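You operate a simulated robot arm through the tools that you are given. There is no shell and no other tool.

You are at the controls of a simulated two-armed robot. One attempt, no reset.

## Task
Pick up the brown filter from the top of the padded table with one hand, pass it to the other hand and put it on the top of the steel bench. Set down upright: filter.

The check looks at the end state, three seconds after you hand in, the way a careful person would. Anything else that was tipped, shoved, dropped, spilled or broken makes it a failure.

## Robot
Two 7-joint arms with two-finger parallel grippers on one trunk, on a base that moves. Base frame: it is fixed to the floor where the robot stands at the start and does not move with it; the origin is under the middle of the robot, x ahead of it, y to its left, z up. Lengths are in cm, angles in degrees, forces in N, time in s.
The left shoulder is at the start at [7, 13.3, 87.6], the right one opposite. With the tool pointing down near the work surface each hand reaches from about 10 to 64 cm from the robot's upright axis, wherever it stands, measured 20 degrees to its own side. Places, roughly: top of the steel bench [320, -180, 80]. Payload 1.57 kg a hand.
The TCP of each hand is the grasp point between the finger pads, 3 cm short of the fingertips. In the tool frame z runs along the fingers and y along their closing line. The gripper opens to 8 cm. The fingers are 1.7 cm wide and 1.2 cm thick; the gripper's body (4 by 8.2 cm) begins 8 cm behind the TCP.
Orientation is that of the tool frame in the base frame, as a unit quaternion [w, x, y, z]. With the fingers straight down and closing along the base's y, the tool's x points along the base's -x, its y along +y and its z along -z.

## Interface
- The arms move only by the tool nudge_tool. It takes "left_rows", "right_rows" or both (then of equal length, played together; a hand with none holds still); each is a list of rows, each an object (a shift or turn left out is 0, a gripper value left out holds the last) with "xyz": the shift along the base's x, y, z in cm, a list of three; "angular": the turn, a rotation vector about the base's x, y, z in degrees, a list of three; "hand": the finger opening in cm, from 0 to 8. In form: [{"xyz": [dx, dy, dz], "angular": [rx, ry, rz], "hand": hand}, ...]. A call has 1 to 20 rows; each row shifts and turns the commanded pose from where the row before left it. Rows are played at 5 a second. More than 5 cm and 8.6 degrees between two rows, or a gripper value outside its range, and nothing of the call is played. Where a pose cannot be reached the arm comes as near as it can. A force on the tool above 40 N (or 10 N above the force at the start of the call, whichever is more), or a blocked arm, ends the call early, and 0.2 s more pass. The fingers move at their own pace (about 15.3 cm/s each) and stop on an object; they squeeze with about 33 N. The grip force told is the motor's: it shows also when the fingers shut on nothing. Time passes only in rows, and 0.2 s behind the last, so rows that do not move let the fingers close. It gives the time, the measured TCP pose, the force on the tool (base axes), the opening and the grip force at its end, in the units of the frame above (readings bear some noise), with the torque about the TCP (base axes, N m) and any sound that the robot's microphone picked up.
- Cameras (640 x 400 px; columns grow to the right, rows downward): "scene" is now at [14.47, -1.85, 109.24]; the picture's right is [-0.25, -0.97, 0.00], its down [-0.67, 0.17, -0.72] and it looks along [0.70, -0.18, -0.69] (base axes); focal length 259 px, centre (320, 200). "left" rides on the left gripper at [7.2, 0.6, -12.2] in its tool frame; the picture's right is [-0.09, 1.00, 0.00], its down [-0.84, -0.08, -0.54] and it looks along [-0.54, -0.05, 0.84] (tool axes); focal length 238 px, centre (320, 200). "right" rides on the right gripper at [7.2, -0.7, -12.2] in its tool frame; the picture's right is [0.09, 1.00, 0.00], its down [-0.84, 0.08, -0.54] and it looks along [-0.54, 0.05, 0.84] (tool axes); focal length 238 px, centre (320, 200). There is no depth. A picture from a camera that has moved, and an enlarged one, comes with that camera's place and axes in the base frame and with its lens. The place of the scene camera against the robot may be out by one fixed shift of up to 1.8 cm in any direction.
- get_image(camera): a new picture of that camera. The clock stands still meanwhile.
- raise_lower(by): slides the trunk up (or, below 0, down) by that many cm; the arms and the scene camera ride with it, the base frame stays. It gives what a move gives, with no picture.
- steer(legs): drives the robot by 1 to 6 legs, each [ahead, left, turn to the left] in cm, cm and degrees, along the robot's own axes; the way and the turn of a leg run together, so that a leg with both is an arc; at most 150 cm and 180 degrees a leg. The arms and the cameras ride along, it lands a little off, and it stops where it bumps. It gives what a move gives.
- turn_head(pan, tilt): turns the head with the scene camera to pan (to the left, within 86 degrees either way) and tilt (down, from -29 to 69), counted from straight ahead of the robot. It gives what a move gives.
- zoom(camera, box): a new picture of the part [left, top, right, bottom] of that camera's present view, enlarged. The clock stands still meanwhile.
- finish_job(): hands the job in; it is judged then, once.

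Places have to be worked out from the pictures, the camera data and where the tool is seen. Open the grippers and draw the arms clear of the work before you hand the job in, unless the task says otherwise.

The tools are called after "Call:" by a JSON object that holds its "fn" and its "kwargs". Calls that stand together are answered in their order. nudge_tool: Moves the arms, as the interface text tells. Its arguments: {"type":"object","properties":{"left_rows":{"type":"array","items":{"type":"object","properties":{"xyz":{"type":"array","items":{"type":"number"}},"angular":{"type":"array","items":{"type":"number"}},"hand":{"type":"number"}}}},"right_rows":{"type":"array","items":{"type":"object","properties":{"xyz":{"type":"array","items":{"type":"number"}},"angular":{"type":"array","items":{"type":"number"}},"hand":{"type":"number"}}}}},"required":[]} The other tools are called the same way: raise_lower (by) moves the trunk up or down; steer (legs) drives the base; turn_head (pan, tilt) turns the head that bears the scene camera; get_image (camera) takes a picture; zoom (camera, box) takes an enlarged picture of a part of a camera's view; finish_job () hands the job in.

At the start:

```text
time_s: 0.0
left_tcp_pos: [38.78, 4.42, 80.34]
left_tcp_rot: [0.0, 0.0, 1.0, -0.001]
left_ft_force: [0.3, -0.3, 0.5]
left_ft_torque: [-0.02, 0.03, -0.02]
left_gripper_width: 8.01
left_gripper_force: 0.0
right_tcp_pos: [37.35, -27.51, 75.83]
right_tcp_rot: [0.0, -0.001, 1.0, 0.0]
right_ft_force: [0.1, 1.0, 0.6]
right_ft_torque: [-0.03, 0.0, -0.01]
right_gripper_width: 7.99
right_gripper_force: 0.1
trunk travel left (down, up): [-45.0, 49.0]
robot x, y, heading: [-0.03, -0.34, 0.0]
head pan, tilt (commanded): [-14.6, 43.6]
```

scene: 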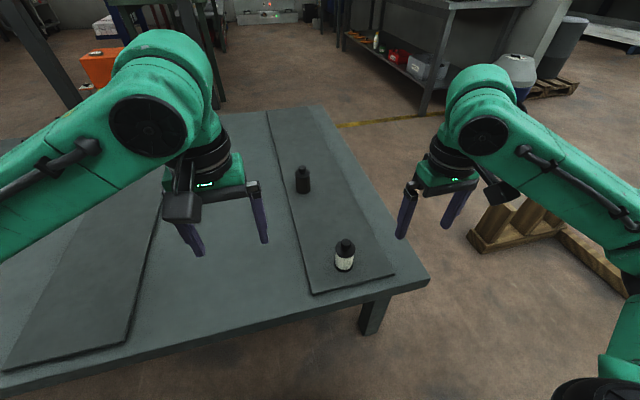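
right: 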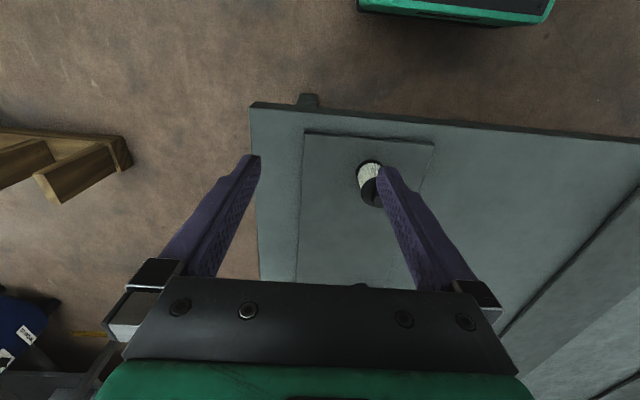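
left: 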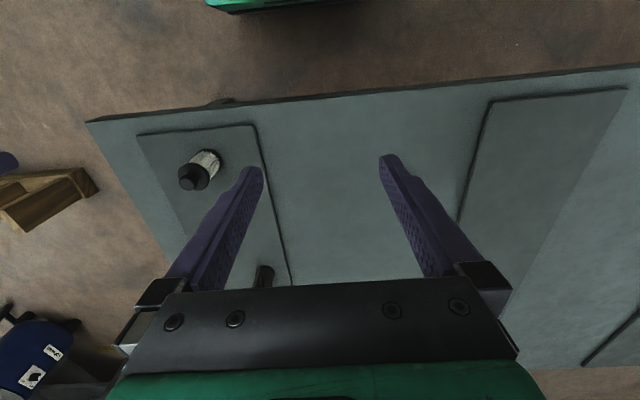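

I see two small bottle-like items on the padded table: a dark one and a white-labelled one. I'll zoom in to identify the brown filter.

Call:
{"fn": "zoom", "kwargs": {"camera": "scene", "box": [260, 140, 400, 300]}}

Call:
{"fn": "zoom", "kwargs": {"camera": "left", "box": [120, 100, 320, 300]}}

Call:
{"fn": "zoom", "kwargs": {"camera": "right", "box": [290, 90, 450, 300]}}

```text
2.50 times, centred on (330, 220) of scene
camera zoom: at [14.47, -1.85, 109.24], right [-0.25, -0.97, 0.0], down [-0.67, 0.17, -0.72], along [0.7, -0.18, -0.69], focal length 647 px, centre (295, 150)
```

zoom: 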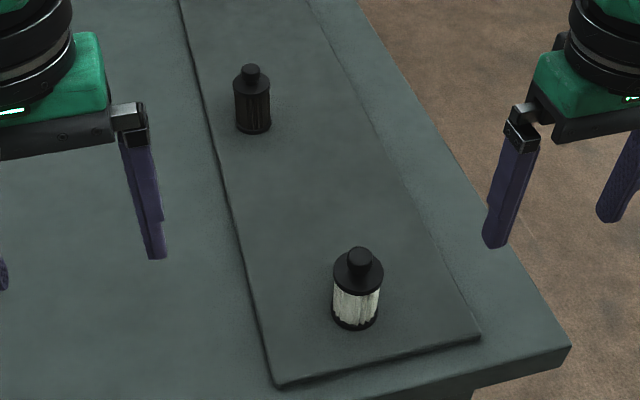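

```text
2.00 times, centred on (220, 200) of left
camera zoom: at [31.46, 5.19, 92.55], right [0.09, 1.0, 0.0], down [0.84, -0.08, 0.54], along [0.54, -0.05, -0.84], focal length 477 px, centre (520, 200)
```

zoom: 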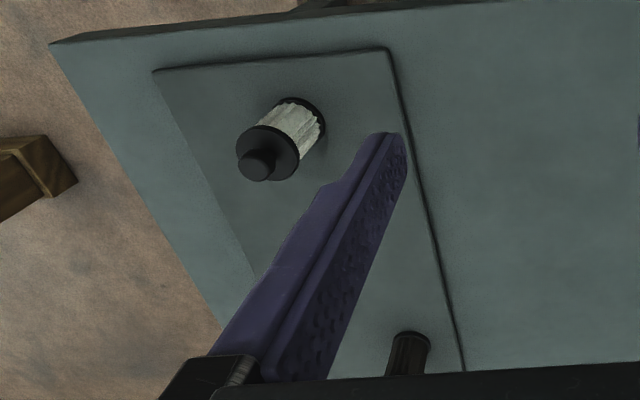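

```text
1.90 times, centred on (370, 195) of right
camera zoom: at [30.13, -28.13, 87.95], right [-0.09, 1.0, 0.0], down [0.84, 0.08, 0.54], along [0.54, 0.05, -0.84], focal length 454 px, centre (225, 210)
```

zoom: 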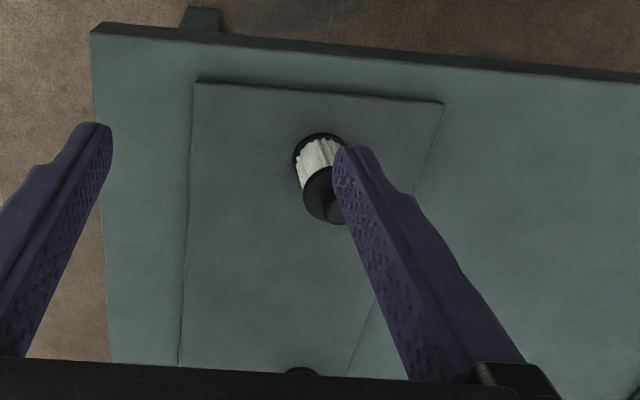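

The farther dark-ribbed one is the brown filter (about [81, -13], pad top near z 48); the near one is white. I'll look round with the head to learn the table, the room and the bench before moving.

Call:
{"fn": "turn_head", "kwargs": {"pan": -30, "tilt": 12}}

Call:
{"fn": "get_image", "kwargs": {"camera": "scene"}}

Call:
{"fn": "turn_head", "kwargs": {"pan": 20, "tilt": 30}}

Call:
{"fn": "get_image", "kwargs": {"camera": "scene"}}

Call:
{"fn": "turn_head", "kwargs": {"pan": -75, "tilt": 25}}

Call:
{"fn": "get_image", "kwargs": {"camera": "scene"}}

Call:
{"fn": "turn_head", "kwargs": {"pan": 0, "tilt": 69}}

Call:
{"fn": "get_image", "kwargs": {"camera": "scene"}}

```text
time_s: 1.0
left_tcp_pos: [38.61, 4.55, 80.3]
left_tcp_rot: [-0.001, 0.0, 1.0, 0.001]
left_ft_force: [0.3, -0.2, -0.4]
left_ft_torque: [0.03, 0.03, 0.0]
left_gripper_width: 7.98
left_gripper_force: 0.1
right_tcp_pos: [37.25, -27.54, 75.82]
right_tcp_rot: [-0.001, 0.0, 1.0, 0.0]
right_ft_force: [-0.7, 0.8, -0.1]
right_ft_torque: [-0.01, -0.01, -0.04]
right_gripper_width: 8.02
right_gripper_force: 0.0
trunk travel left (down, up): [-45.0, 49.0]
robot x, y, heading: [0.06, 0.0, -0.1]
head pan, tilt (commanded): [-30.0, 12.0]
```

```text
taken
camera scene: at [14.57, -4.42, 114.2], right [-0.5, -0.87, 0.0], down [-0.18, 0.1, -0.98], along [0.85, -0.49, -0.21], focal length 259 px, centre (320, 200)
```

scene: 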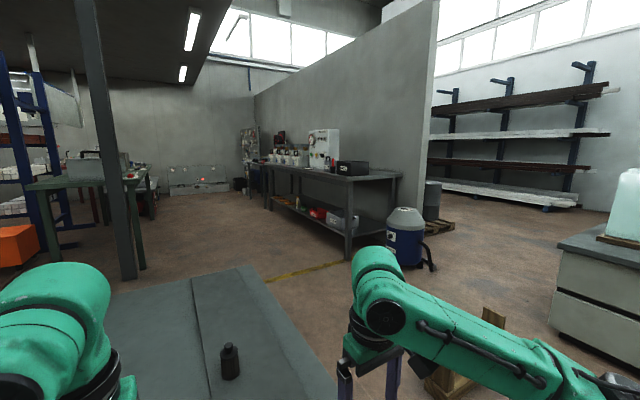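

```text
time_s: 2.1
left_tcp_pos: [38.74, 4.53, 80.33]
left_tcp_rot: [-0.001, 0.0, 1.0, 0.0]
left_ft_force: [-0.6, -0.1, -0.4]
left_ft_torque: [0.01, 0.01, -0.03]
left_gripper_width: 8.0
left_gripper_force: 0.1
right_tcp_pos: [37.24, -27.46, 75.75]
right_tcp_rot: [0.0, 0.0, 1.0, 0.0]
right_ft_force: [-0.6, -0.2, -0.2]
right_ft_torque: [0.0, 0.02, 0.01]
right_gripper_width: 8.01
right_gripper_force: 0.2
trunk travel left (down, up): [-45.0, 49.0]
robot x, y, heading: [0.38, 0.21, -0.1]
head pan, tilt (commanded): [20.0, 30.0]
```

```text
taken
camera scene: at [15.0, 3.32, 111.3], right [0.34, -0.94, 0.0], down [-0.47, -0.17, -0.87], along [0.81, 0.3, -0.5], focal length 259 px, centre (320, 200)
```

scene: 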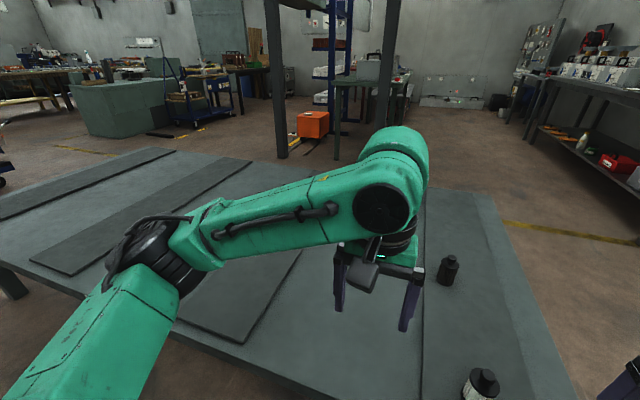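

```text
time_s: 3.9
left_tcp_pos: [38.64, 4.49, 80.36]
left_tcp_rot: [-0.001, 0.0, 1.0, -0.001]
left_ft_force: [0.4, 0.3, 0.1]
left_ft_torque: [0.0, -0.02, 0.05]
left_gripper_width: 8.0
left_gripper_force: 0.0
right_tcp_pos: [37.22, -27.46, 75.71]
right_tcp_rot: [0.0, 0.0, 1.0, -0.001]
right_ft_force: [-0.3, 0.5, 0.2]
right_ft_torque: [0.0, 0.0, -0.01]
right_gripper_width: 7.97
right_gripper_force: 0.0
trunk travel left (down, up): [-45.0, 49.0]
robot x, y, heading: [0.49, -0.19, 0.2]
head pan, tilt (commanded): [-75.0, 25.0]
```

```text
taken
camera scene: at [8.89, -8.66, 112.09], right [-0.97, -0.26, 0.0], down [-0.11, 0.41, -0.91], along [0.23, -0.88, -0.42], focal length 259 px, centre (320, 200)
```

scene: 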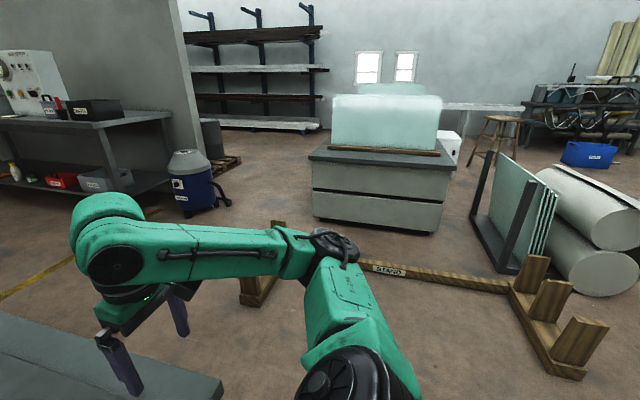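

```text
time_s: 5.3
left_tcp_pos: [38.72, 4.46, 80.3]
left_tcp_rot: [-0.001, 0.0, 1.0, 0.0]
left_ft_force: [-0.2, 0.3, -0.3]
left_ft_torque: [0.0, 0.01, 0.01]
left_gripper_width: 8.0
left_gripper_force: 0.0
right_tcp_pos: [37.25, -27.45, 75.72]
right_tcp_rot: [-0.001, 0.0, 1.0, -0.001]
right_ft_force: [0.6, 0.5, -0.3]
right_ft_torque: [0.01, 0.01, -0.02]
right_gripper_width: 8.02
right_gripper_force: 0.1
trunk travel left (down, up): [-45.0, 49.0]
robot x, y, heading: [0.2, -0.18, 0.0]
head pan, tilt (commanded): [0.0, 68.8]
```

```text
taken
camera scene: at [12.09, 0.23, 106.15], right [0.0, -1.0, 0.0], down [-0.93, 0.0, -0.36], along [0.36, 0.0, -0.93], focal length 259 px, centre (320, 200)
```

scene: 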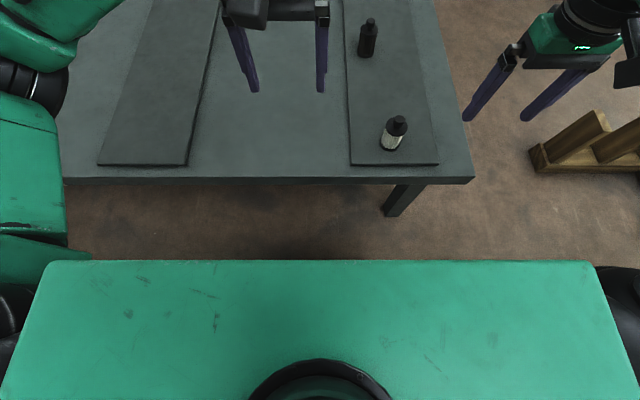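

The table's near edge is at about x 39, with the white filter at about [48, -18] and the brown one at about [81, -13]. The steel bench is the dark one ahead to the right, beside the vacuum. I'll drive ahead 14 cm so the brown filter is in reach, then look again.

Call:
{"fn": "steer", "kwargs": {"legs": [[14, 0, 0]]}}

Call:
{"fn": "turn_head", "kwargs": {"pan": -10, "tilt": 40}}

Call:
{"fn": "get_image", "kwargs": {"camera": "scene"}}

Call:
{"fn": "get_image", "kwargs": {"camera": "right"}}

Call:
{"fn": "get_image", "kwargs": {"camera": "left"}}

```text
time_s: 6.7
left_tcp_pos: [52.73, 4.37, 80.19]
left_tcp_rot: [-0.001, 0.0, 1.0, -0.001]
left_ft_force: [-0.1, -0.4, -0.1]
left_ft_torque: [-0.01, 0.01, 0.0]
left_gripper_width: 7.98
left_gripper_force: 0.2
right_tcp_pos: [51.28, -27.58, 75.62]
right_tcp_rot: [-0.001, 0.001, 1.0, 0.0]
right_ft_force: [-0.7, 0.2, -0.7]
right_ft_torque: [0.0, 0.0, -0.03]
right_gripper_width: 7.96
right_gripper_force: 0.1
trunk travel left (down, up): [-45.0, 49.0]
robot x, y, heading: [13.85, -0.41, -0.2]
head pan, tilt (commanded): [0.0, 68.8]
```

```text
time_s: 7.6
left_tcp_pos: [52.65, 4.42, 80.36]
left_tcp_rot: [0.001, 0.0, 1.0, 0.001]
left_ft_force: [1.1, -0.3, 0.2]
left_ft_torque: [-0.02, 0.02, -0.01]
left_gripper_width: 8.01
left_gripper_force: 0.1
right_tcp_pos: [51.15, -27.58, 75.69]
right_tcp_rot: [0.0, 0.001, 1.0, 0.0]
right_ft_force: [0.2, 0.0, -0.4]
right_ft_torque: [-0.01, 0.03, 0.0]
right_gripper_width: 7.99
right_gripper_force: 0.1
trunk travel left (down, up): [-45.0, 49.0]
robot x, y, heading: [14.13, 0.14, -0.0]
head pan, tilt (commanded): [-10.0, 40.0]
```

```text
taken
camera scene: at [28.81, -1.26, 109.75], right [-0.17, -0.98, 0.0], down [-0.63, 0.11, -0.77], along [0.75, -0.13, -0.64], focal length 259 px, centre (320, 200)
```

scene: 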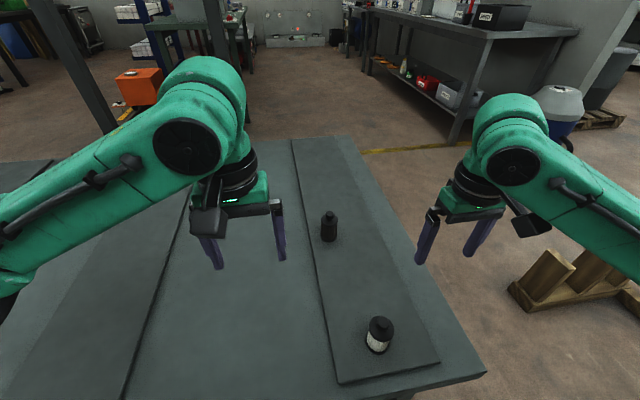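

```text
taken
camera right: at [44.05, -28.16, 87.95], right [-0.09, 1.0, 0.0], down [0.84, 0.08, 0.54], along [0.54, 0.05, -0.84], focal length 238 px, centre (320, 200)
```

right: 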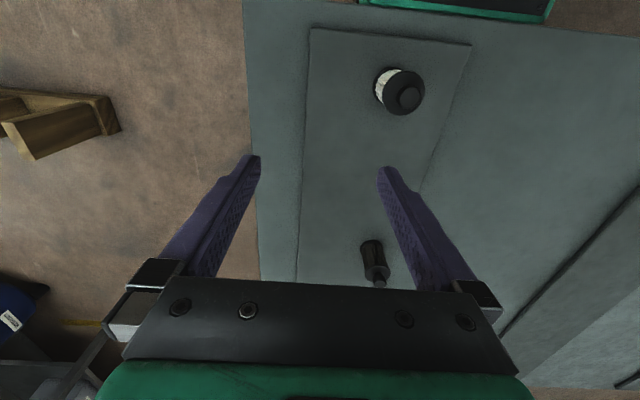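

```text
taken
camera left: at [45.41, 5.16, 92.55], right [0.09, 1.0, 0.0], down [0.84, -0.08, 0.54], along [0.54, -0.05, -0.84], focal length 238 px, centre (320, 200)
```

left: 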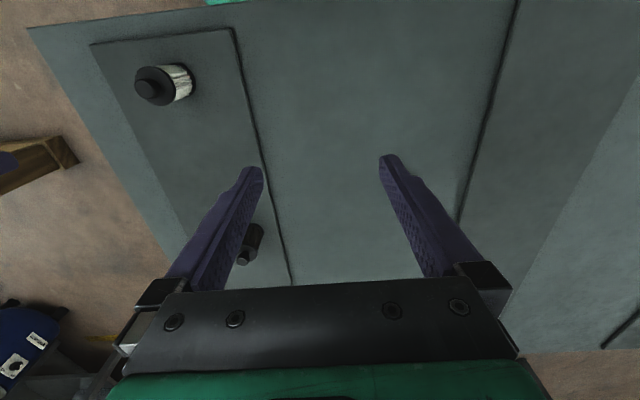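

Now both hand cameras see the brown filter. I'll zoom in on it in each camera to triangulate it.

Call:
{"fn": "zoom", "kwargs": {"camera": "right", "box": [330, 215, 426, 290]}}

Call:
{"fn": "zoom", "kwargs": {"camera": "left", "box": [202, 200, 298, 290]}}

Call:
{"fn": "zoom", "kwargs": {"camera": "scene", "box": [280, 190, 430, 380]}}

```text
5.33 times, centred on (378, 252) of right
camera zoom: at [44.05, -28.16, 87.95], right [-0.09, 1.0, 0.0], down [0.84, 0.08, 0.54], along [0.54, 0.05, -0.84], focal length 1271 px, centre (11, -80)
```

zoom: 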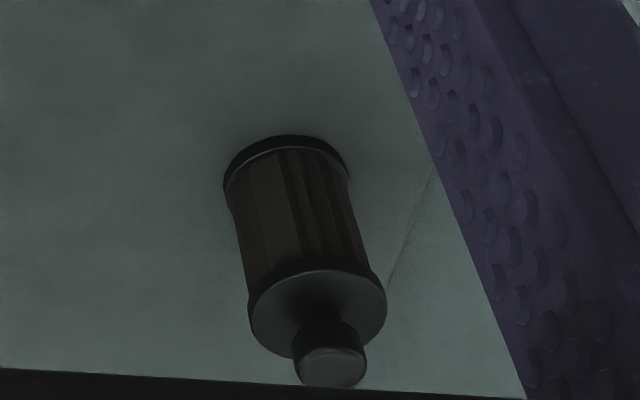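

```text
4.44 times, centred on (250, 245) of left
camera zoom: at [45.41, 5.16, 92.55], right [0.09, 1.0, 0.0], down [0.84, -0.08, 0.54], along [0.54, -0.05, -0.84], focal length 1059 px, centre (631, 0)
```

zoom: 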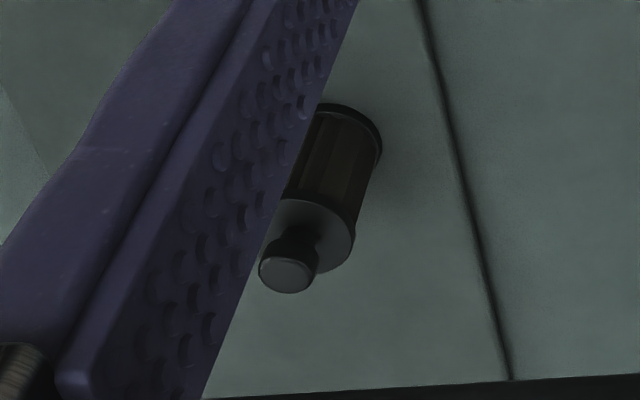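

```text
2.11 times, centred on (355, 285) of scene
camera zoom: at [28.81, -1.26, 109.75], right [-0.17, -0.98, 0.0], down [-0.63, 0.11, -0.77], along [0.75, -0.13, -0.64], focal length 545 px, centre (246, 21)
```

zoom: 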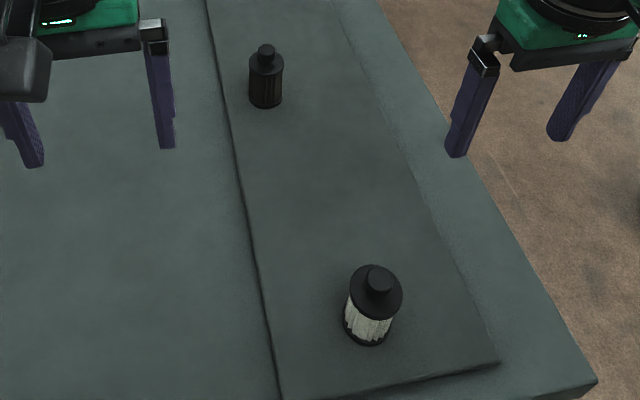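

Triangulating gives the brown filter's knob top at about [79.9, -13.6, 59.4], cap top near z 56.6 and foot near z 50. I'll pitch the right hand about 52° forward while moving it toward the filter at a safe height, and draw the left hand aside.

Call:
{"fn": "nudge_tool", "kwargs": {"right_rows": [{"xyz": [2.8, 2.3, 0], "angular": [0, -8.6, 0], "hand": 8}, {"xyz": [2.8, 2.3, 0], "angular": [0, -8.6, 0]}, {"xyz": [2.8, 2.3, 0], "angular": [0, -8.6, 0]}, {"xyz": [2.8, 2.3, 0], "angular": [0, -8.6, 0]}, {"xyz": [2.8, 2.3, 0], "angular": [0, -8.6, 0]}, {"xyz": [2.8, 2.4, 0], "angular": [0, -8.6, 0]}, {"xyz": [0, 0, 0]}], "left_rows": [{"xyz": [-1, 1.5, 0]}, {"xyz": [-1, 1.5, 0]}, {"xyz": [-1, 1.5, 0]}, {"xyz": [-1, 1.5, 0]}, {"xyz": [-1, 1.5, 0]}, {"xyz": [-1, 1.5, 0]}, {"xyz": [0, 0, 0]}]}}

Call:
{"fn": "get_image", "kwargs": {"camera": "scene"}}

Call:
{"fn": "get_image", "kwargs": {"camera": "right"}}

Call:
{"fn": "get_image", "kwargs": {"camera": "left"}}

```text
time_s: 9.2
left_tcp_pos: [46.51, 13.38, 80.3]
left_tcp_rot: [0.0, 0.001, 1.0, 0.002]
left_ft_force: [0.2, -0.2, -0.1]
left_ft_torque: [0.0, -0.04, -0.05]
left_gripper_width: 8.0
left_gripper_force: 0.0
right_tcp_pos: [68.19, -13.58, 75.78]
right_tcp_rot: [0.435, 0.001, 0.901, 0.0]
right_ft_force: [0.2, 1.3, -0.1]
right_ft_torque: [-0.01, 0.0, 0.0]
right_gripper_width: 8.0
right_gripper_force: 0.0
trunk travel left (down, up): [-45.0, 49.0]
robot x, y, heading: [13.9, -0.18, -0.1]
head pan, tilt (commanded): [-10.0, 40.0]
```

```text
taken
camera scene: at [28.8, -1.3, 109.76], right [-0.17, -0.98, 0.0], down [-0.63, 0.11, -0.77], along [0.75, -0.13, -0.64], focal length 259 px, centre (320, 200)
```

scene: 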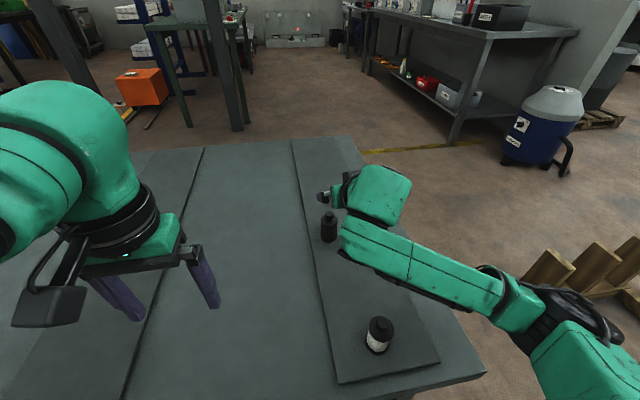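

```text
taken
camera right: at [54.08, -14.22, 77.69], right [-0.06, 1.0, -0.07], down [0.09, 0.08, 0.99], along [0.99, 0.05, -0.1], focal length 238 px, centre (320, 200)
```

right: 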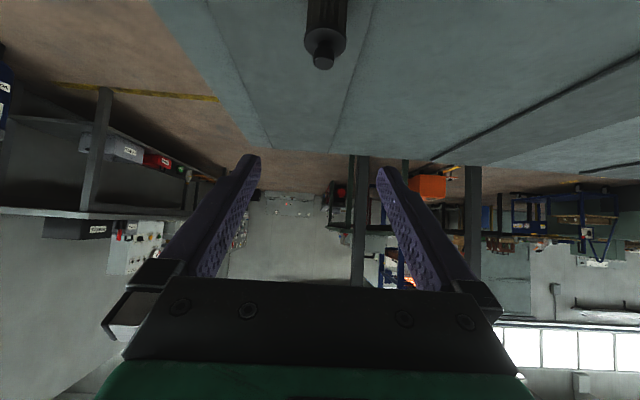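

```text
taken
camera left: at [39.42, 14.16, 92.54], right [0.09, 1.0, 0.0], down [0.84, -0.08, 0.54], along [0.54, -0.05, -0.84], focal length 238 px, centre (320, 200)
```

left: 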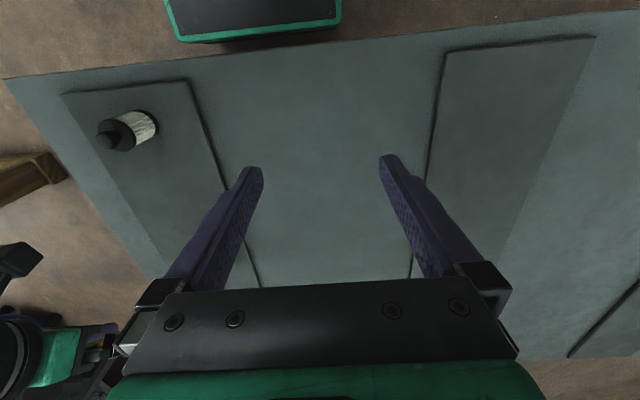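

The right camera puts the knob at y about -13.8, which agrees with the triangulation. I'll move over the filter, still above its knob, and check alignment.

Call:
{"fn": "nudge_tool", "kwargs": {"right_rows": [{"xyz": [2.73, -0.03, -1], "hand": 8}, {"xyz": [2.73, -0.03, -1.5]}, {"xyz": [2.73, -0.03, -3]}, {"xyz": [2.73, -0.03, -4]}, {"xyz": [0, 0, 0]}]}}

Call:
{"fn": "get_image", "kwargs": {"camera": "right"}}

Call:
{"fn": "get_image", "kwargs": {"camera": "scene"}}

Call:
{"fn": "get_image", "kwargs": {"camera": "left"}}

```text
time_s: 10.4
left_tcp_pos: [46.61, 13.58, 80.3]
left_tcp_rot: [-0.001, 0.0, 1.0, 0.0]
left_ft_force: [-0.2, 0.0, 0.0]
left_ft_torque: [0.02, 0.04, -0.03]
left_gripper_width: 8.0
left_gripper_force: 0.0
right_tcp_pos: [78.85, -13.58, 66.05]
right_tcp_rot: [0.435, 0.0, 0.9, 0.0]
right_ft_force: [-0.8, 0.5, -0.4]
right_ft_torque: [-0.01, -0.01, -0.03]
right_gripper_width: 7.99
right_gripper_force: 0.2
trunk travel left (down, up): [-45.0, 49.0]
robot x, y, heading: [14.18, 0.09, -0.0]
head pan, tilt (commanded): [-10.0, 40.0]
```

```text
taken
camera right: at [64.91, -14.2, 68.09], right [-0.06, 1.0, -0.07], down [0.09, 0.08, 0.99], along [0.99, 0.05, -0.1], focal length 238 px, centre (320, 200)
```

right: 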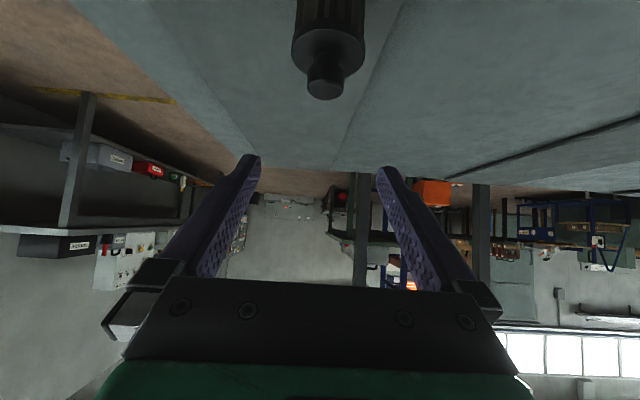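

```text
taken
camera scene: at [28.77, -1.26, 109.77], right [-0.17, -0.98, 0.0], down [-0.63, 0.11, -0.77], along [0.75, -0.13, -0.64], focal length 259 px, centre (320, 200)
```

scene: 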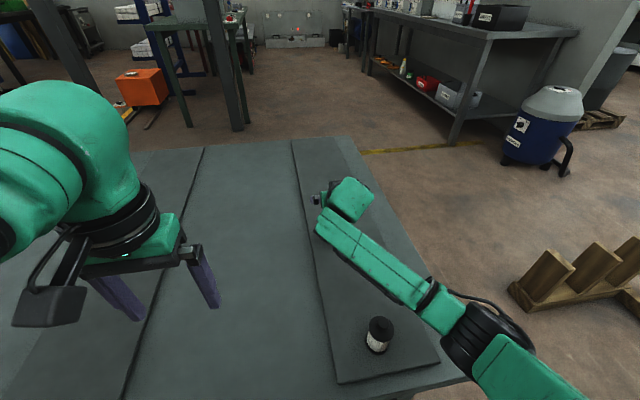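

```text
taken
camera left: at [39.41, 14.18, 92.55], right [0.09, 1.0, 0.0], down [0.84, -0.08, 0.54], along [0.54, -0.05, -0.84], focal length 238 px, centre (320, 200)
```

left: 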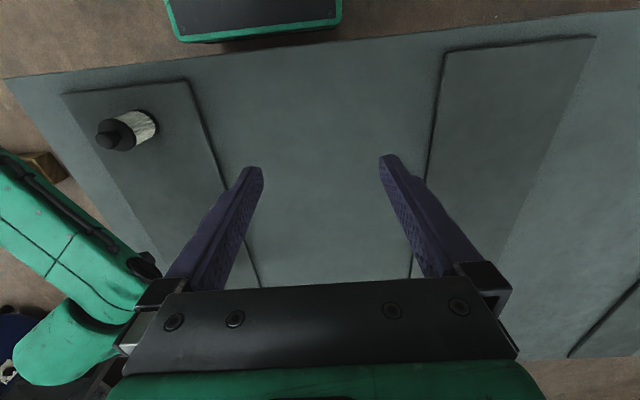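

Alignment looks good, but the right forearm passes close over the white filter. I'll raise the trunk 15 cm so the elbow and forearm stay higher while the hand goes down.

Call:
{"fn": "raise_lower", "kwargs": {"by": 15}}

Call:
{"fn": "nudge_tool", "kwargs": {"right_rows": [{"xyz": [0, 0, -4], "hand": 8}, {"xyz": [0, 0, -4]}, {"xyz": [0, 0, -4]}, {"xyz": [0, 0, -3]}, {"xyz": [0, 0, 0]}]}}

Call:
{"fn": "get_image", "kwargs": {"camera": "scene"}}

Call:
{"fn": "get_image", "kwargs": {"camera": "right"}}

Call:
{"fn": "get_image", "kwargs": {"camera": "left"}}

```text
time_s: 12.1
left_tcp_pos: [46.63, 13.48, 95.24]
left_tcp_rot: [0.0, 0.0, 1.0, -0.001]
left_ft_force: [-0.5, 0.0, -0.7]
left_ft_torque: [-0.01, -0.05, -0.03]
left_gripper_width: 7.98
left_gripper_force: 0.2
right_tcp_pos: [78.97, -13.47, 81.03]
right_tcp_rot: [0.435, 0.001, 0.9, 0.0]
right_ft_force: [-0.7, 0.1, -0.4]
right_ft_torque: [0.02, 0.0, 0.03]
right_gripper_width: 8.01
right_gripper_force: 0.1
trunk travel left (down, up): [-60.0, 34.0]
robot x, y, heading: [13.96, 0.03, -0.2]
head pan, tilt (commanded): [-10.0, 40.0]
```

```text
time_s: 13.3
left_tcp_pos: [46.73, 13.5, 95.33]
left_tcp_rot: [0.0, 0.0, 1.0, 0.0]
left_ft_force: [-0.1, -0.3, -0.2]
left_ft_torque: [0.02, -0.02, -0.01]
left_gripper_width: 8.0
left_gripper_force: 0.0
right_tcp_pos: [78.94, -13.44, 66.34]
right_tcp_rot: [0.436, 0.0, 0.9, 0.0]
right_ft_force: [-0.3, 0.4, 0.0]
right_ft_torque: [-0.01, 0.01, 0.0]
right_gripper_width: 8.03
right_gripper_force: 0.0
trunk travel left (down, up): [-60.0, 34.0]
robot x, y, heading: [13.7, -0.12, -0.0]
head pan, tilt (commanded): [-10.0, 40.0]
```

```text
taken
camera scene: at [28.8, -1.26, 124.76], right [-0.17, -0.98, 0.0], down [-0.63, 0.11, -0.77], along [0.75, -0.13, -0.64], focal length 259 px, centre (320, 200)
```

scene: 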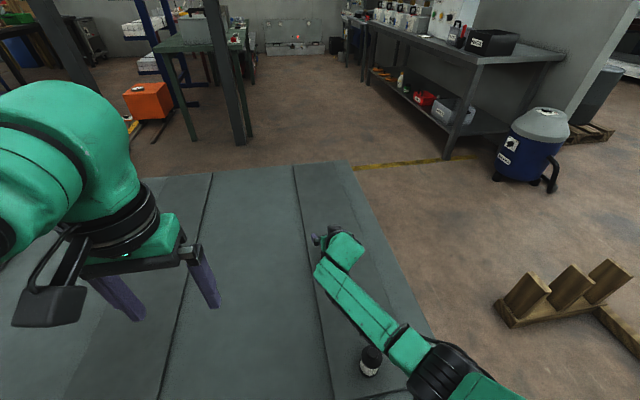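

```text
taken
camera right: at [64.98, -14.16, 68.25], right [-0.06, 1.0, -0.07], down [0.09, 0.08, 0.99], along [0.99, 0.05, -0.1], focal length 238 px, centre (320, 200)
```

right: 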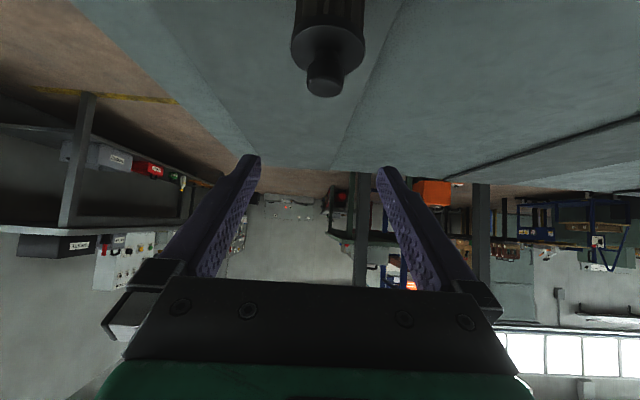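

```text
taken
camera left: at [39.43, 14.18, 107.54], right [0.09, 1.0, 0.0], down [0.84, -0.08, 0.54], along [0.54, -0.05, -0.84], focal length 238 px, centre (320, 200)
```

left: 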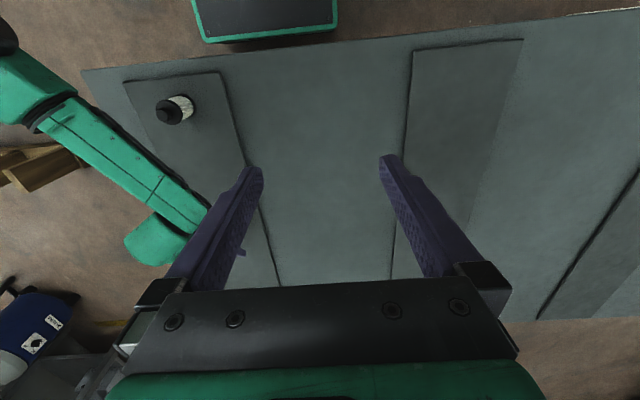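

Triangulated from both views, the right forearm would pass almost directly above the white filter with about 2 cm to spare, which is too tight. I'll lift the hand, shift the robot 14 cm to the right so the forearm comes in clear of the white filter, then realign.

Call:
{"fn": "nudge_tool", "kwargs": {"right_rows": [{"xyz": [0, 0, 4], "hand": 8}, {"xyz": [0, 0, 4]}, {"xyz": [0, 0, 0]}]}}

Call:
{"fn": "steer", "kwargs": {"legs": [[0, -14, 0]]}}

Call:
{"fn": "nudge_tool", "kwargs": {"right_rows": [{"xyz": [0, 3.5, 0], "hand": 8}, {"xyz": [0, 3.5, 0]}, {"xyz": [0, 3.5, 0]}, {"xyz": [0, 3.2, 0]}, {"xyz": [0, 0, 0]}]}}

Call:
{"fn": "get_image", "kwargs": {"camera": "scene"}}

Call:
{"fn": "get_image", "kwargs": {"camera": "left"}}

Call:
{"fn": "get_image", "kwargs": {"camera": "right"}}

```text
time_s: 14.1
left_tcp_pos: [46.69, 13.47, 95.28]
left_tcp_rot: [-0.001, 0.0, 1.0, 0.001]
left_ft_force: [0.2, -0.2, -0.1]
left_ft_torque: [0.0, 0.01, 0.04]
left_gripper_width: 8.01
left_gripper_force: 0.0
right_tcp_pos: [79.1, -13.65, 74.27]
right_tcp_rot: [0.434, 0.0, 0.901, 0.001]
right_ft_force: [-0.9, -0.3, 0.2]
right_ft_torque: [-0.02, -0.02, -0.03]
right_gripper_width: 8.0
right_gripper_force: 0.1
trunk travel left (down, up): [-60.0, 34.0]
robot x, y, heading: [13.95, -0.13, -0.2]
head pan, tilt (commanded): [-10.0, 40.0]
```

```text
time_s: 15.5
left_tcp_pos: [46.58, -0.39, 95.31]
left_tcp_rot: [0.0, 0.0, 1.0, 0.0]
left_ft_force: [-0.4, -0.2, 0.6]
left_ft_torque: [0.01, 0.0, -0.01]
left_gripper_width: 8.0
left_gripper_force: 0.0
right_tcp_pos: [79.16, -27.34, 74.19]
right_tcp_rot: [0.435, 0.0, 0.9, 0.0]
right_ft_force: [0.1, -0.7, -0.1]
right_ft_torque: [-0.01, 0.04, 0.03]
right_gripper_width: 7.99
right_gripper_force: 0.0
trunk travel left (down, up): [-60.0, 34.0]
robot x, y, heading: [13.88, -14.3, 0.0]
head pan, tilt (commanded): [-10.0, 40.0]
```

```text
time_s: 16.7
left_tcp_pos: [46.54, -0.36, 95.37]
left_tcp_rot: [0.0, 0.0, 1.0, 0.0]
left_ft_force: [-0.1, -0.1, -0.5]
left_ft_torque: [0.03, 0.02, 0.0]
left_gripper_width: 7.99
left_gripper_force: 0.1
right_tcp_pos: [79.37, -14.38, 73.81]
right_tcp_rot: [0.435, 0.001, 0.9, -0.006]
right_ft_force: [0.5, 0.4, -0.3]
right_ft_torque: [0.0, 0.0, 0.02]
right_gripper_width: 7.98
right_gripper_force: 0.1
trunk travel left (down, up): [-60.0, 34.0]
robot x, y, heading: [14.05, -13.83, -0.1]
head pan, tilt (commanded): [-10.0, 40.0]
```

```text
taken
camera scene: at [28.79, -15.08, 124.76], right [-0.17, -0.98, 0.0], down [-0.63, 0.11, -0.77], along [0.75, -0.13, -0.64], focal length 259 px, centre (320, 200)
```

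scene: 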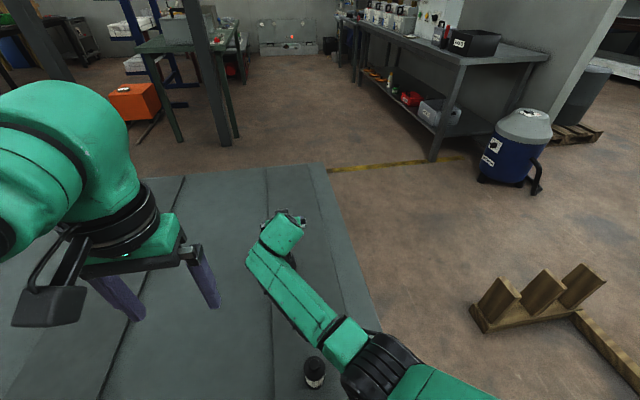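

```text
taken
camera left: at [39.43, 0.37, 107.54], right [0.09, 1.0, 0.0], down [0.84, -0.08, 0.54], along [0.54, -0.05, -0.84], focal length 238 px, centre (320, 200)
```

left: 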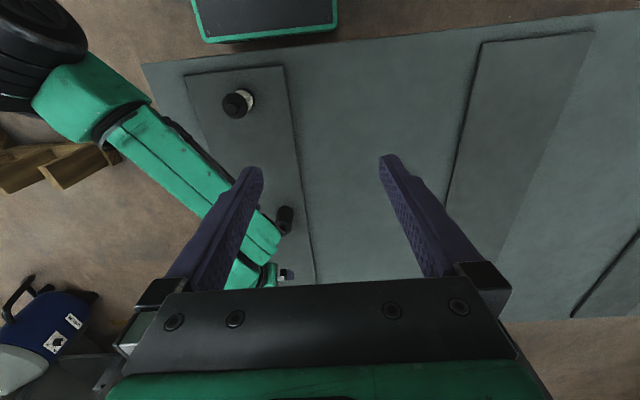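

```text
taken
camera right: at [65.32, -14.91, 75.86], right [-0.05, 1.0, -0.08], down [0.1, 0.09, 0.99], along [0.99, 0.04, -0.1], focal length 238 px, centre (320, 200)
```

right: 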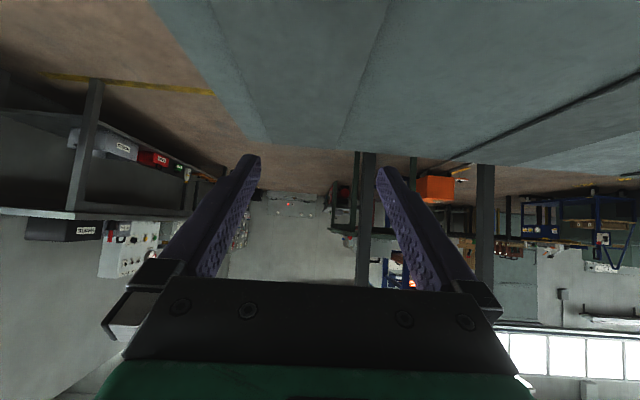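

The hand landed slightly off (y -14.4 rather than -13.6). I'll let it settle with still rows and check whether it's a limit.

Call:
{"fn": "nudge_tool", "kwargs": {"right_rows": [{"xyz": [0, 0, 0], "hand": 8}, {"xyz": [0, 0, 0]}, {"xyz": [0, 0, -2]}, {"xyz": [0, 0, 0]}]}}

```text
time_s: 17.7
left_tcp_pos: [46.71, -0.27, 95.37]
left_tcp_rot: [0.0, 0.0, 1.0, 0.0]
left_ft_force: [0.4, -0.7, 0.1]
left_ft_torque: [-0.01, 0.03, 0.01]
left_gripper_width: 7.99
left_gripper_force: 0.0
right_tcp_pos: [79.48, -14.54, 72.13]
right_tcp_rot: [0.438, 0.003, 0.899, -0.007]
right_ft_force: [-0.4, 0.1, -0.4]
right_ft_torque: [0.02, 0.04, 0.02]
right_gripper_width: 8.01
right_gripper_force: 0.1
trunk travel left (down, up): [-60.0, 34.0]
robot x, y, heading: [14.11, -14.04, -0.1]
head pan, tilt (commanded): [-10.0, 40.0]
```

The arm is at a wrist limit with the hand pointing straight ahead from this base position. I'll yaw the hand about 17° left, in line with the forearm, and see whether the error goes.

Call:
{"fn": "nudge_tool", "kwargs": {"right_rows": [{"angular": [0, 0, 8.6], "hand": 8}, {"angular": [0, 0, 8.6]}, {"xyz": [0, 0, 0]}, {"xyz": [0, 0, 0]}]}}

Call:
{"fn": "get_image", "kwargs": {"camera": "right"}}

Call:
{"fn": "get_image", "kwargs": {"camera": "scene"}}

Call:
{"fn": "get_image", "kwargs": {"camera": "left"}}

```text
time_s: 18.7
left_tcp_pos: [46.71, -0.23, 95.3]
left_tcp_rot: [0.0, 0.0, 1.0, -0.001]
left_ft_force: [0.3, 0.2, 0.7]
left_ft_torque: [-0.01, 0.02, 0.01]
left_gripper_width: 7.98
left_gripper_force: 0.1
right_tcp_pos: [79.11, -13.6, 72.05]
right_tcp_rot: [0.43, -0.135, 0.89, 0.067]
right_ft_force: [0.5, -0.3, 0.1]
right_ft_torque: [0.01, 0.02, 0.03]
right_gripper_width: 8.0
right_gripper_force: 0.1
trunk travel left (down, up): [-60.0, 34.0]
robot x, y, heading: [14.15, -14.15, -0.1]
head pan, tilt (commanded): [-10.0, 40.0]
```

```text
taken
camera right: at [65.94, -18.4, 74.06], right [-0.35, 0.93, -0.07], down [0.07, 0.1, 0.99], along [0.93, 0.34, -0.1], focal length 238 px, centre (320, 200)
```

right: 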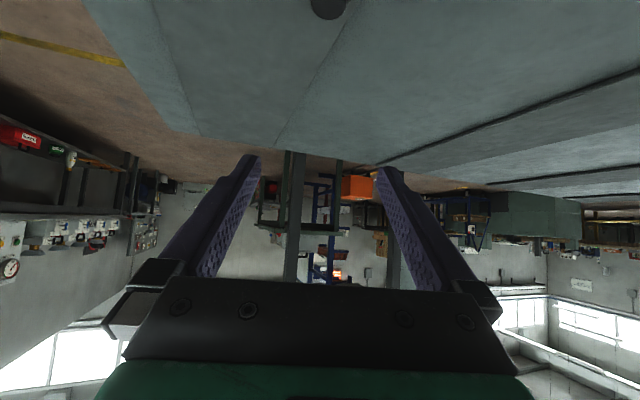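

```text
taken
camera scene: at [28.8, -15.04, 124.76], right [-0.17, -0.98, 0.0], down [-0.63, 0.11, -0.77], along [0.75, -0.13, -0.64], focal length 259 px, centre (320, 200)
```

scene: 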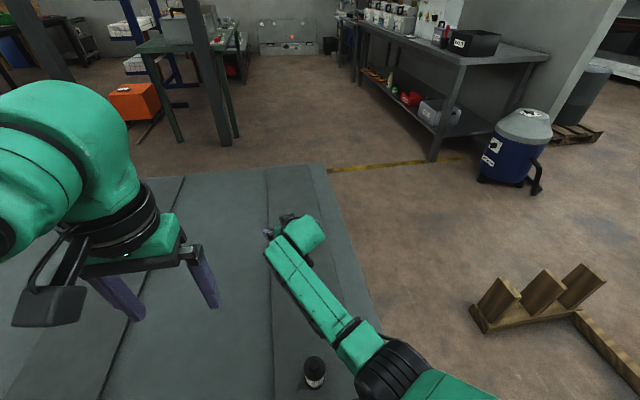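

```text
taken
camera left: at [39.43, 0.4, 107.54], right [0.09, 1.0, 0.0], down [0.84, -0.08, 0.54], along [0.54, -0.05, -0.84], focal length 238 px, centre (320, 200)
```

left: 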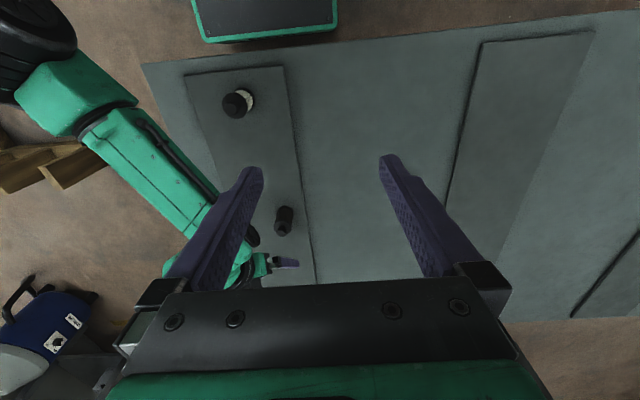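

Now the pose is exact and the forearm is well clear of the white filter (elbow about z 81). I'll descend partway and check the straddle.

Call:
{"fn": "nudge_tool", "kwargs": {"right_rows": [{"xyz": [-0.1, -0.2, -3], "hand": 8}, {"xyz": [0, 0, -3]}, {"xyz": [0, 0, -3]}, {"xyz": [0, 0, -2]}, {"xyz": [0, 0, 0]}]}}

Call:
{"fn": "get_image", "kwargs": {"camera": "right"}}

Call:
{"fn": "get_image", "kwargs": {"camera": "left"}}

Call:
{"fn": "get_image", "kwargs": {"camera": "scene"}}

```text
time_s: 19.9
left_tcp_pos: [46.66, -0.18, 95.3]
left_tcp_rot: [0.0, 0.001, 1.0, 0.0]
left_ft_force: [0.1, 0.4, -1.3]
left_ft_torque: [-0.02, -0.04, 0.02]
left_gripper_width: 7.98
left_gripper_force: 0.0
right_tcp_pos: [79.05, -13.82, 61.35]
right_tcp_rot: [0.43, -0.135, 0.89, 0.066]
right_ft_force: [0.3, 1.2, 0.2]
right_ft_torque: [-0.01, 0.01, -0.01]
right_gripper_width: 7.99
right_gripper_force: 0.0
trunk travel left (down, up): [-60.0, 34.0]
robot x, y, heading: [13.98, -14.07, -0.1]
head pan, tilt (commanded): [-10.0, 40.0]
```

```text
taken
camera right: at [65.79, -18.58, 63.25], right [-0.35, 0.93, -0.07], down [0.07, 0.1, 0.99], along [0.93, 0.34, -0.1], focal length 238 px, centre (320, 200)
```

right: 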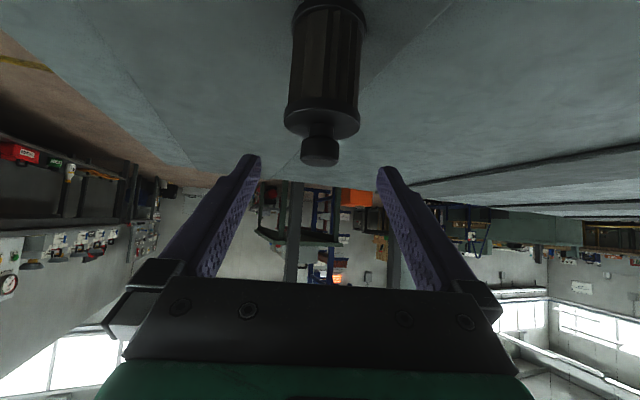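

```text
taken
camera left: at [39.42, 0.41, 107.54], right [0.09, 1.0, 0.0], down [0.84, -0.08, 0.54], along [0.54, -0.05, -0.84], focal length 238 px, centre (320, 200)
```

left: 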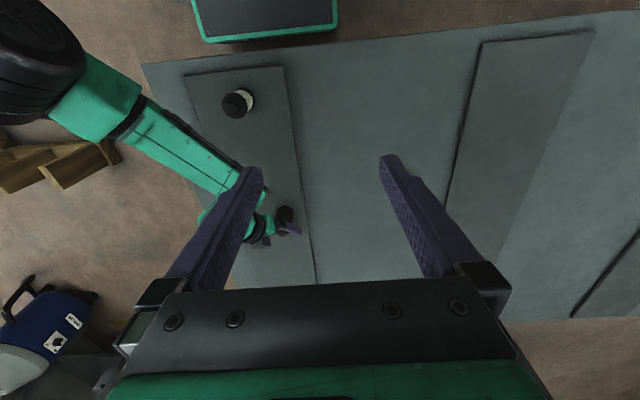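

```text
taken
camera scene: at [28.78, -15.03, 124.76], right [-0.17, -0.98, 0.0], down [-0.63, 0.11, -0.77], along [0.75, -0.13, -0.64], focal length 259 px, centre (320, 200)
```

scene: 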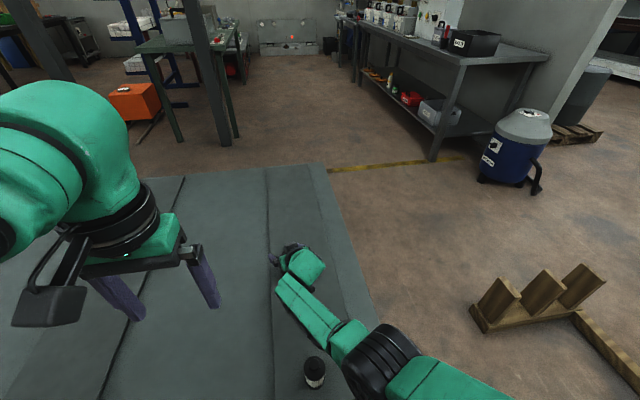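

The filter sits centred between the fingers (axis about [79.8, -13.65]). I'll descend the remaining 7.4 cm to mid-body.

Call:
{"fn": "nudge_tool", "kwargs": {"right_rows": [{"xyz": [0, 0, -2.5], "hand": 8}, {"xyz": [0, 0, -2.5]}, {"xyz": [0, 0, -2.4]}, {"xyz": [0, 0, 0]}]}}

Call:
{"fn": "get_image", "kwargs": {"camera": "right"}}

Call:
{"fn": "get_image", "kwargs": {"camera": "scene"}}

Call:
{"fn": "get_image", "kwargs": {"camera": "left"}}

```text
time_s: 20.9
left_tcp_pos: [46.62, -0.28, 95.25]
left_tcp_rot: [0.001, 0.0, 1.0, 0.0]
left_ft_force: [1.0, -0.6, 0.4]
left_ft_torque: [0.01, 0.0, 0.04]
left_gripper_width: 8.01
left_gripper_force: 0.0
right_tcp_pos: [77.47, -14.25, 58.48]
right_tcp_rot: [0.431, -0.134, 0.89, 0.066]
right_ft_force: [-0.1, -0.7, 1.0]
right_ft_torque: [0.02, -0.03, 0.0]
right_gripper_width: 8.03
right_gripper_force: 0.2
right hand out of reach, approached as far as the arm can: row 1, 2, 3
trunk travel left (down, up): [-60.0, 34.0]
robot x, y, heading: [14.03, -13.64, -0.2]
head pan, tilt (commanded): [-10.0, 40.0]
```

```text
taken
camera right: at [64.34, -19.14, 60.45], right [-0.35, 0.93, -0.07], down [0.07, 0.1, 0.99], along [0.93, 0.34, -0.1], focal length 238 px, centre (320, 200)
```

right: 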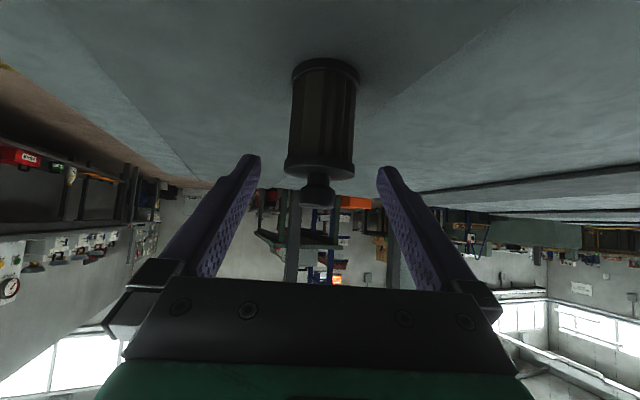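

```text
taken
camera scene: at [28.78, -15.03, 124.76], right [-0.17, -0.98, 0.0], down [-0.63, 0.11, -0.77], along [0.75, -0.13, -0.64], focal length 259 px, centre (320, 200)
```

scene: 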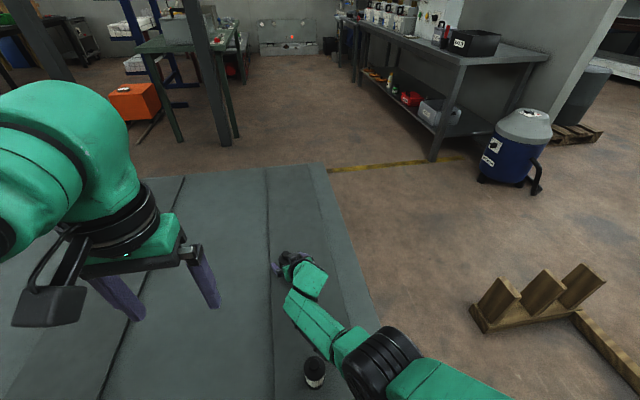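

```text
taken
camera left: at [39.42, 0.41, 107.54], right [0.09, 1.0, 0.0], down [0.84, -0.08, 0.54], along [0.54, -0.05, -0.84], focal length 238 px, centre (320, 200)
```

left: 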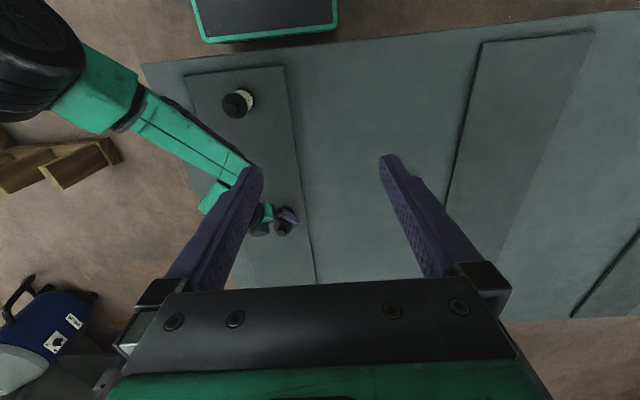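

The arm reached its limit of extension. I'll raise the hand back up, then lower the trunk 11 cm to gain reach; the forearm will still pass clear of the white filter.

Call:
{"fn": "nudge_tool", "kwargs": {"right_rows": [{"xyz": [0, 0, 4], "hand": 8}, {"xyz": [0, 0, 4]}, {"xyz": [0, 0, 4]}, {"xyz": [0, 0, 4]}, {"xyz": [0, 0, 0]}]}}

Call:
{"fn": "get_image", "kwargs": {"camera": "right"}}

```text
time_s: 22.3
left_tcp_pos: [46.62, -0.21, 95.25]
left_tcp_rot: [0.0, 0.0, 1.0, 0.001]
left_ft_force: [-1.5, 0.3, -0.1]
left_ft_torque: [0.01, -0.03, 0.01]
left_gripper_width: 7.99
left_gripper_force: 0.1
right_tcp_pos: [78.76, -17.09, 75.18]
right_tcp_rot: [0.439, -0.131, 0.888, 0.038]
right_ft_force: [0.5, 0.3, -0.3]
right_ft_torque: [-0.03, 0.01, 0.03]
right_gripper_width: 8.01
right_gripper_force: 0.1
trunk travel left (down, up): [-60.0, 34.0]
robot x, y, heading: [14.05, -13.73, -0.1]
head pan, tilt (commanded): [-10.0, 40.0]
stopped in row 5 (right hand): the arm was blocked; the commanded pose is now the measured one
```

```text
taken
camera right: at [65.39, -21.46, 76.92], right [-0.32, 0.94, -0.12], down [0.05, 0.14, 0.99], along [0.95, 0.31, -0.09], focal length 238 px, centre (320, 200)
```

right: 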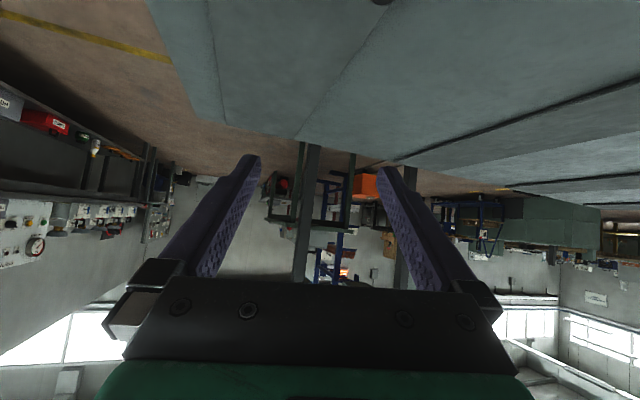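

The right arm was reported blocked near z 75, so I'll look at the arm before doing anything else.

Call:
{"fn": "get_image", "kwargs": {"camera": "scene"}}

Call:
{"fn": "get_image", "kwargs": {"camera": "left"}}

```text
taken
camera scene: at [28.79, -15.05, 124.76], right [-0.17, -0.98, 0.0], down [-0.63, 0.11, -0.77], along [0.75, -0.13, -0.64], focal length 259 px, centre (320, 200)
```

scene: 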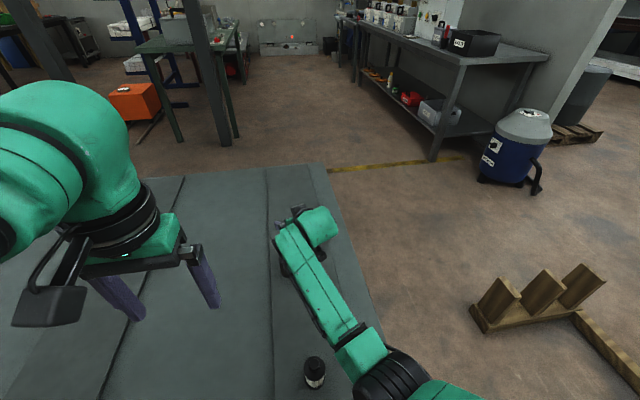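

```text
taken
camera left: at [39.43, 0.39, 107.53], right [0.09, 1.0, 0.0], down [0.84, -0.08, 0.54], along [0.54, -0.05, -0.84], focal length 238 px, centre (320, 200)
```

left: 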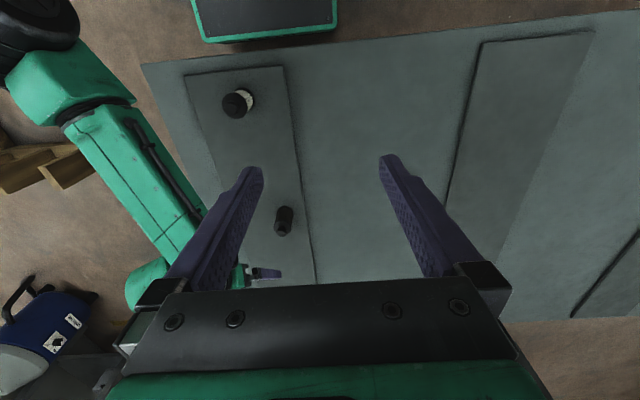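

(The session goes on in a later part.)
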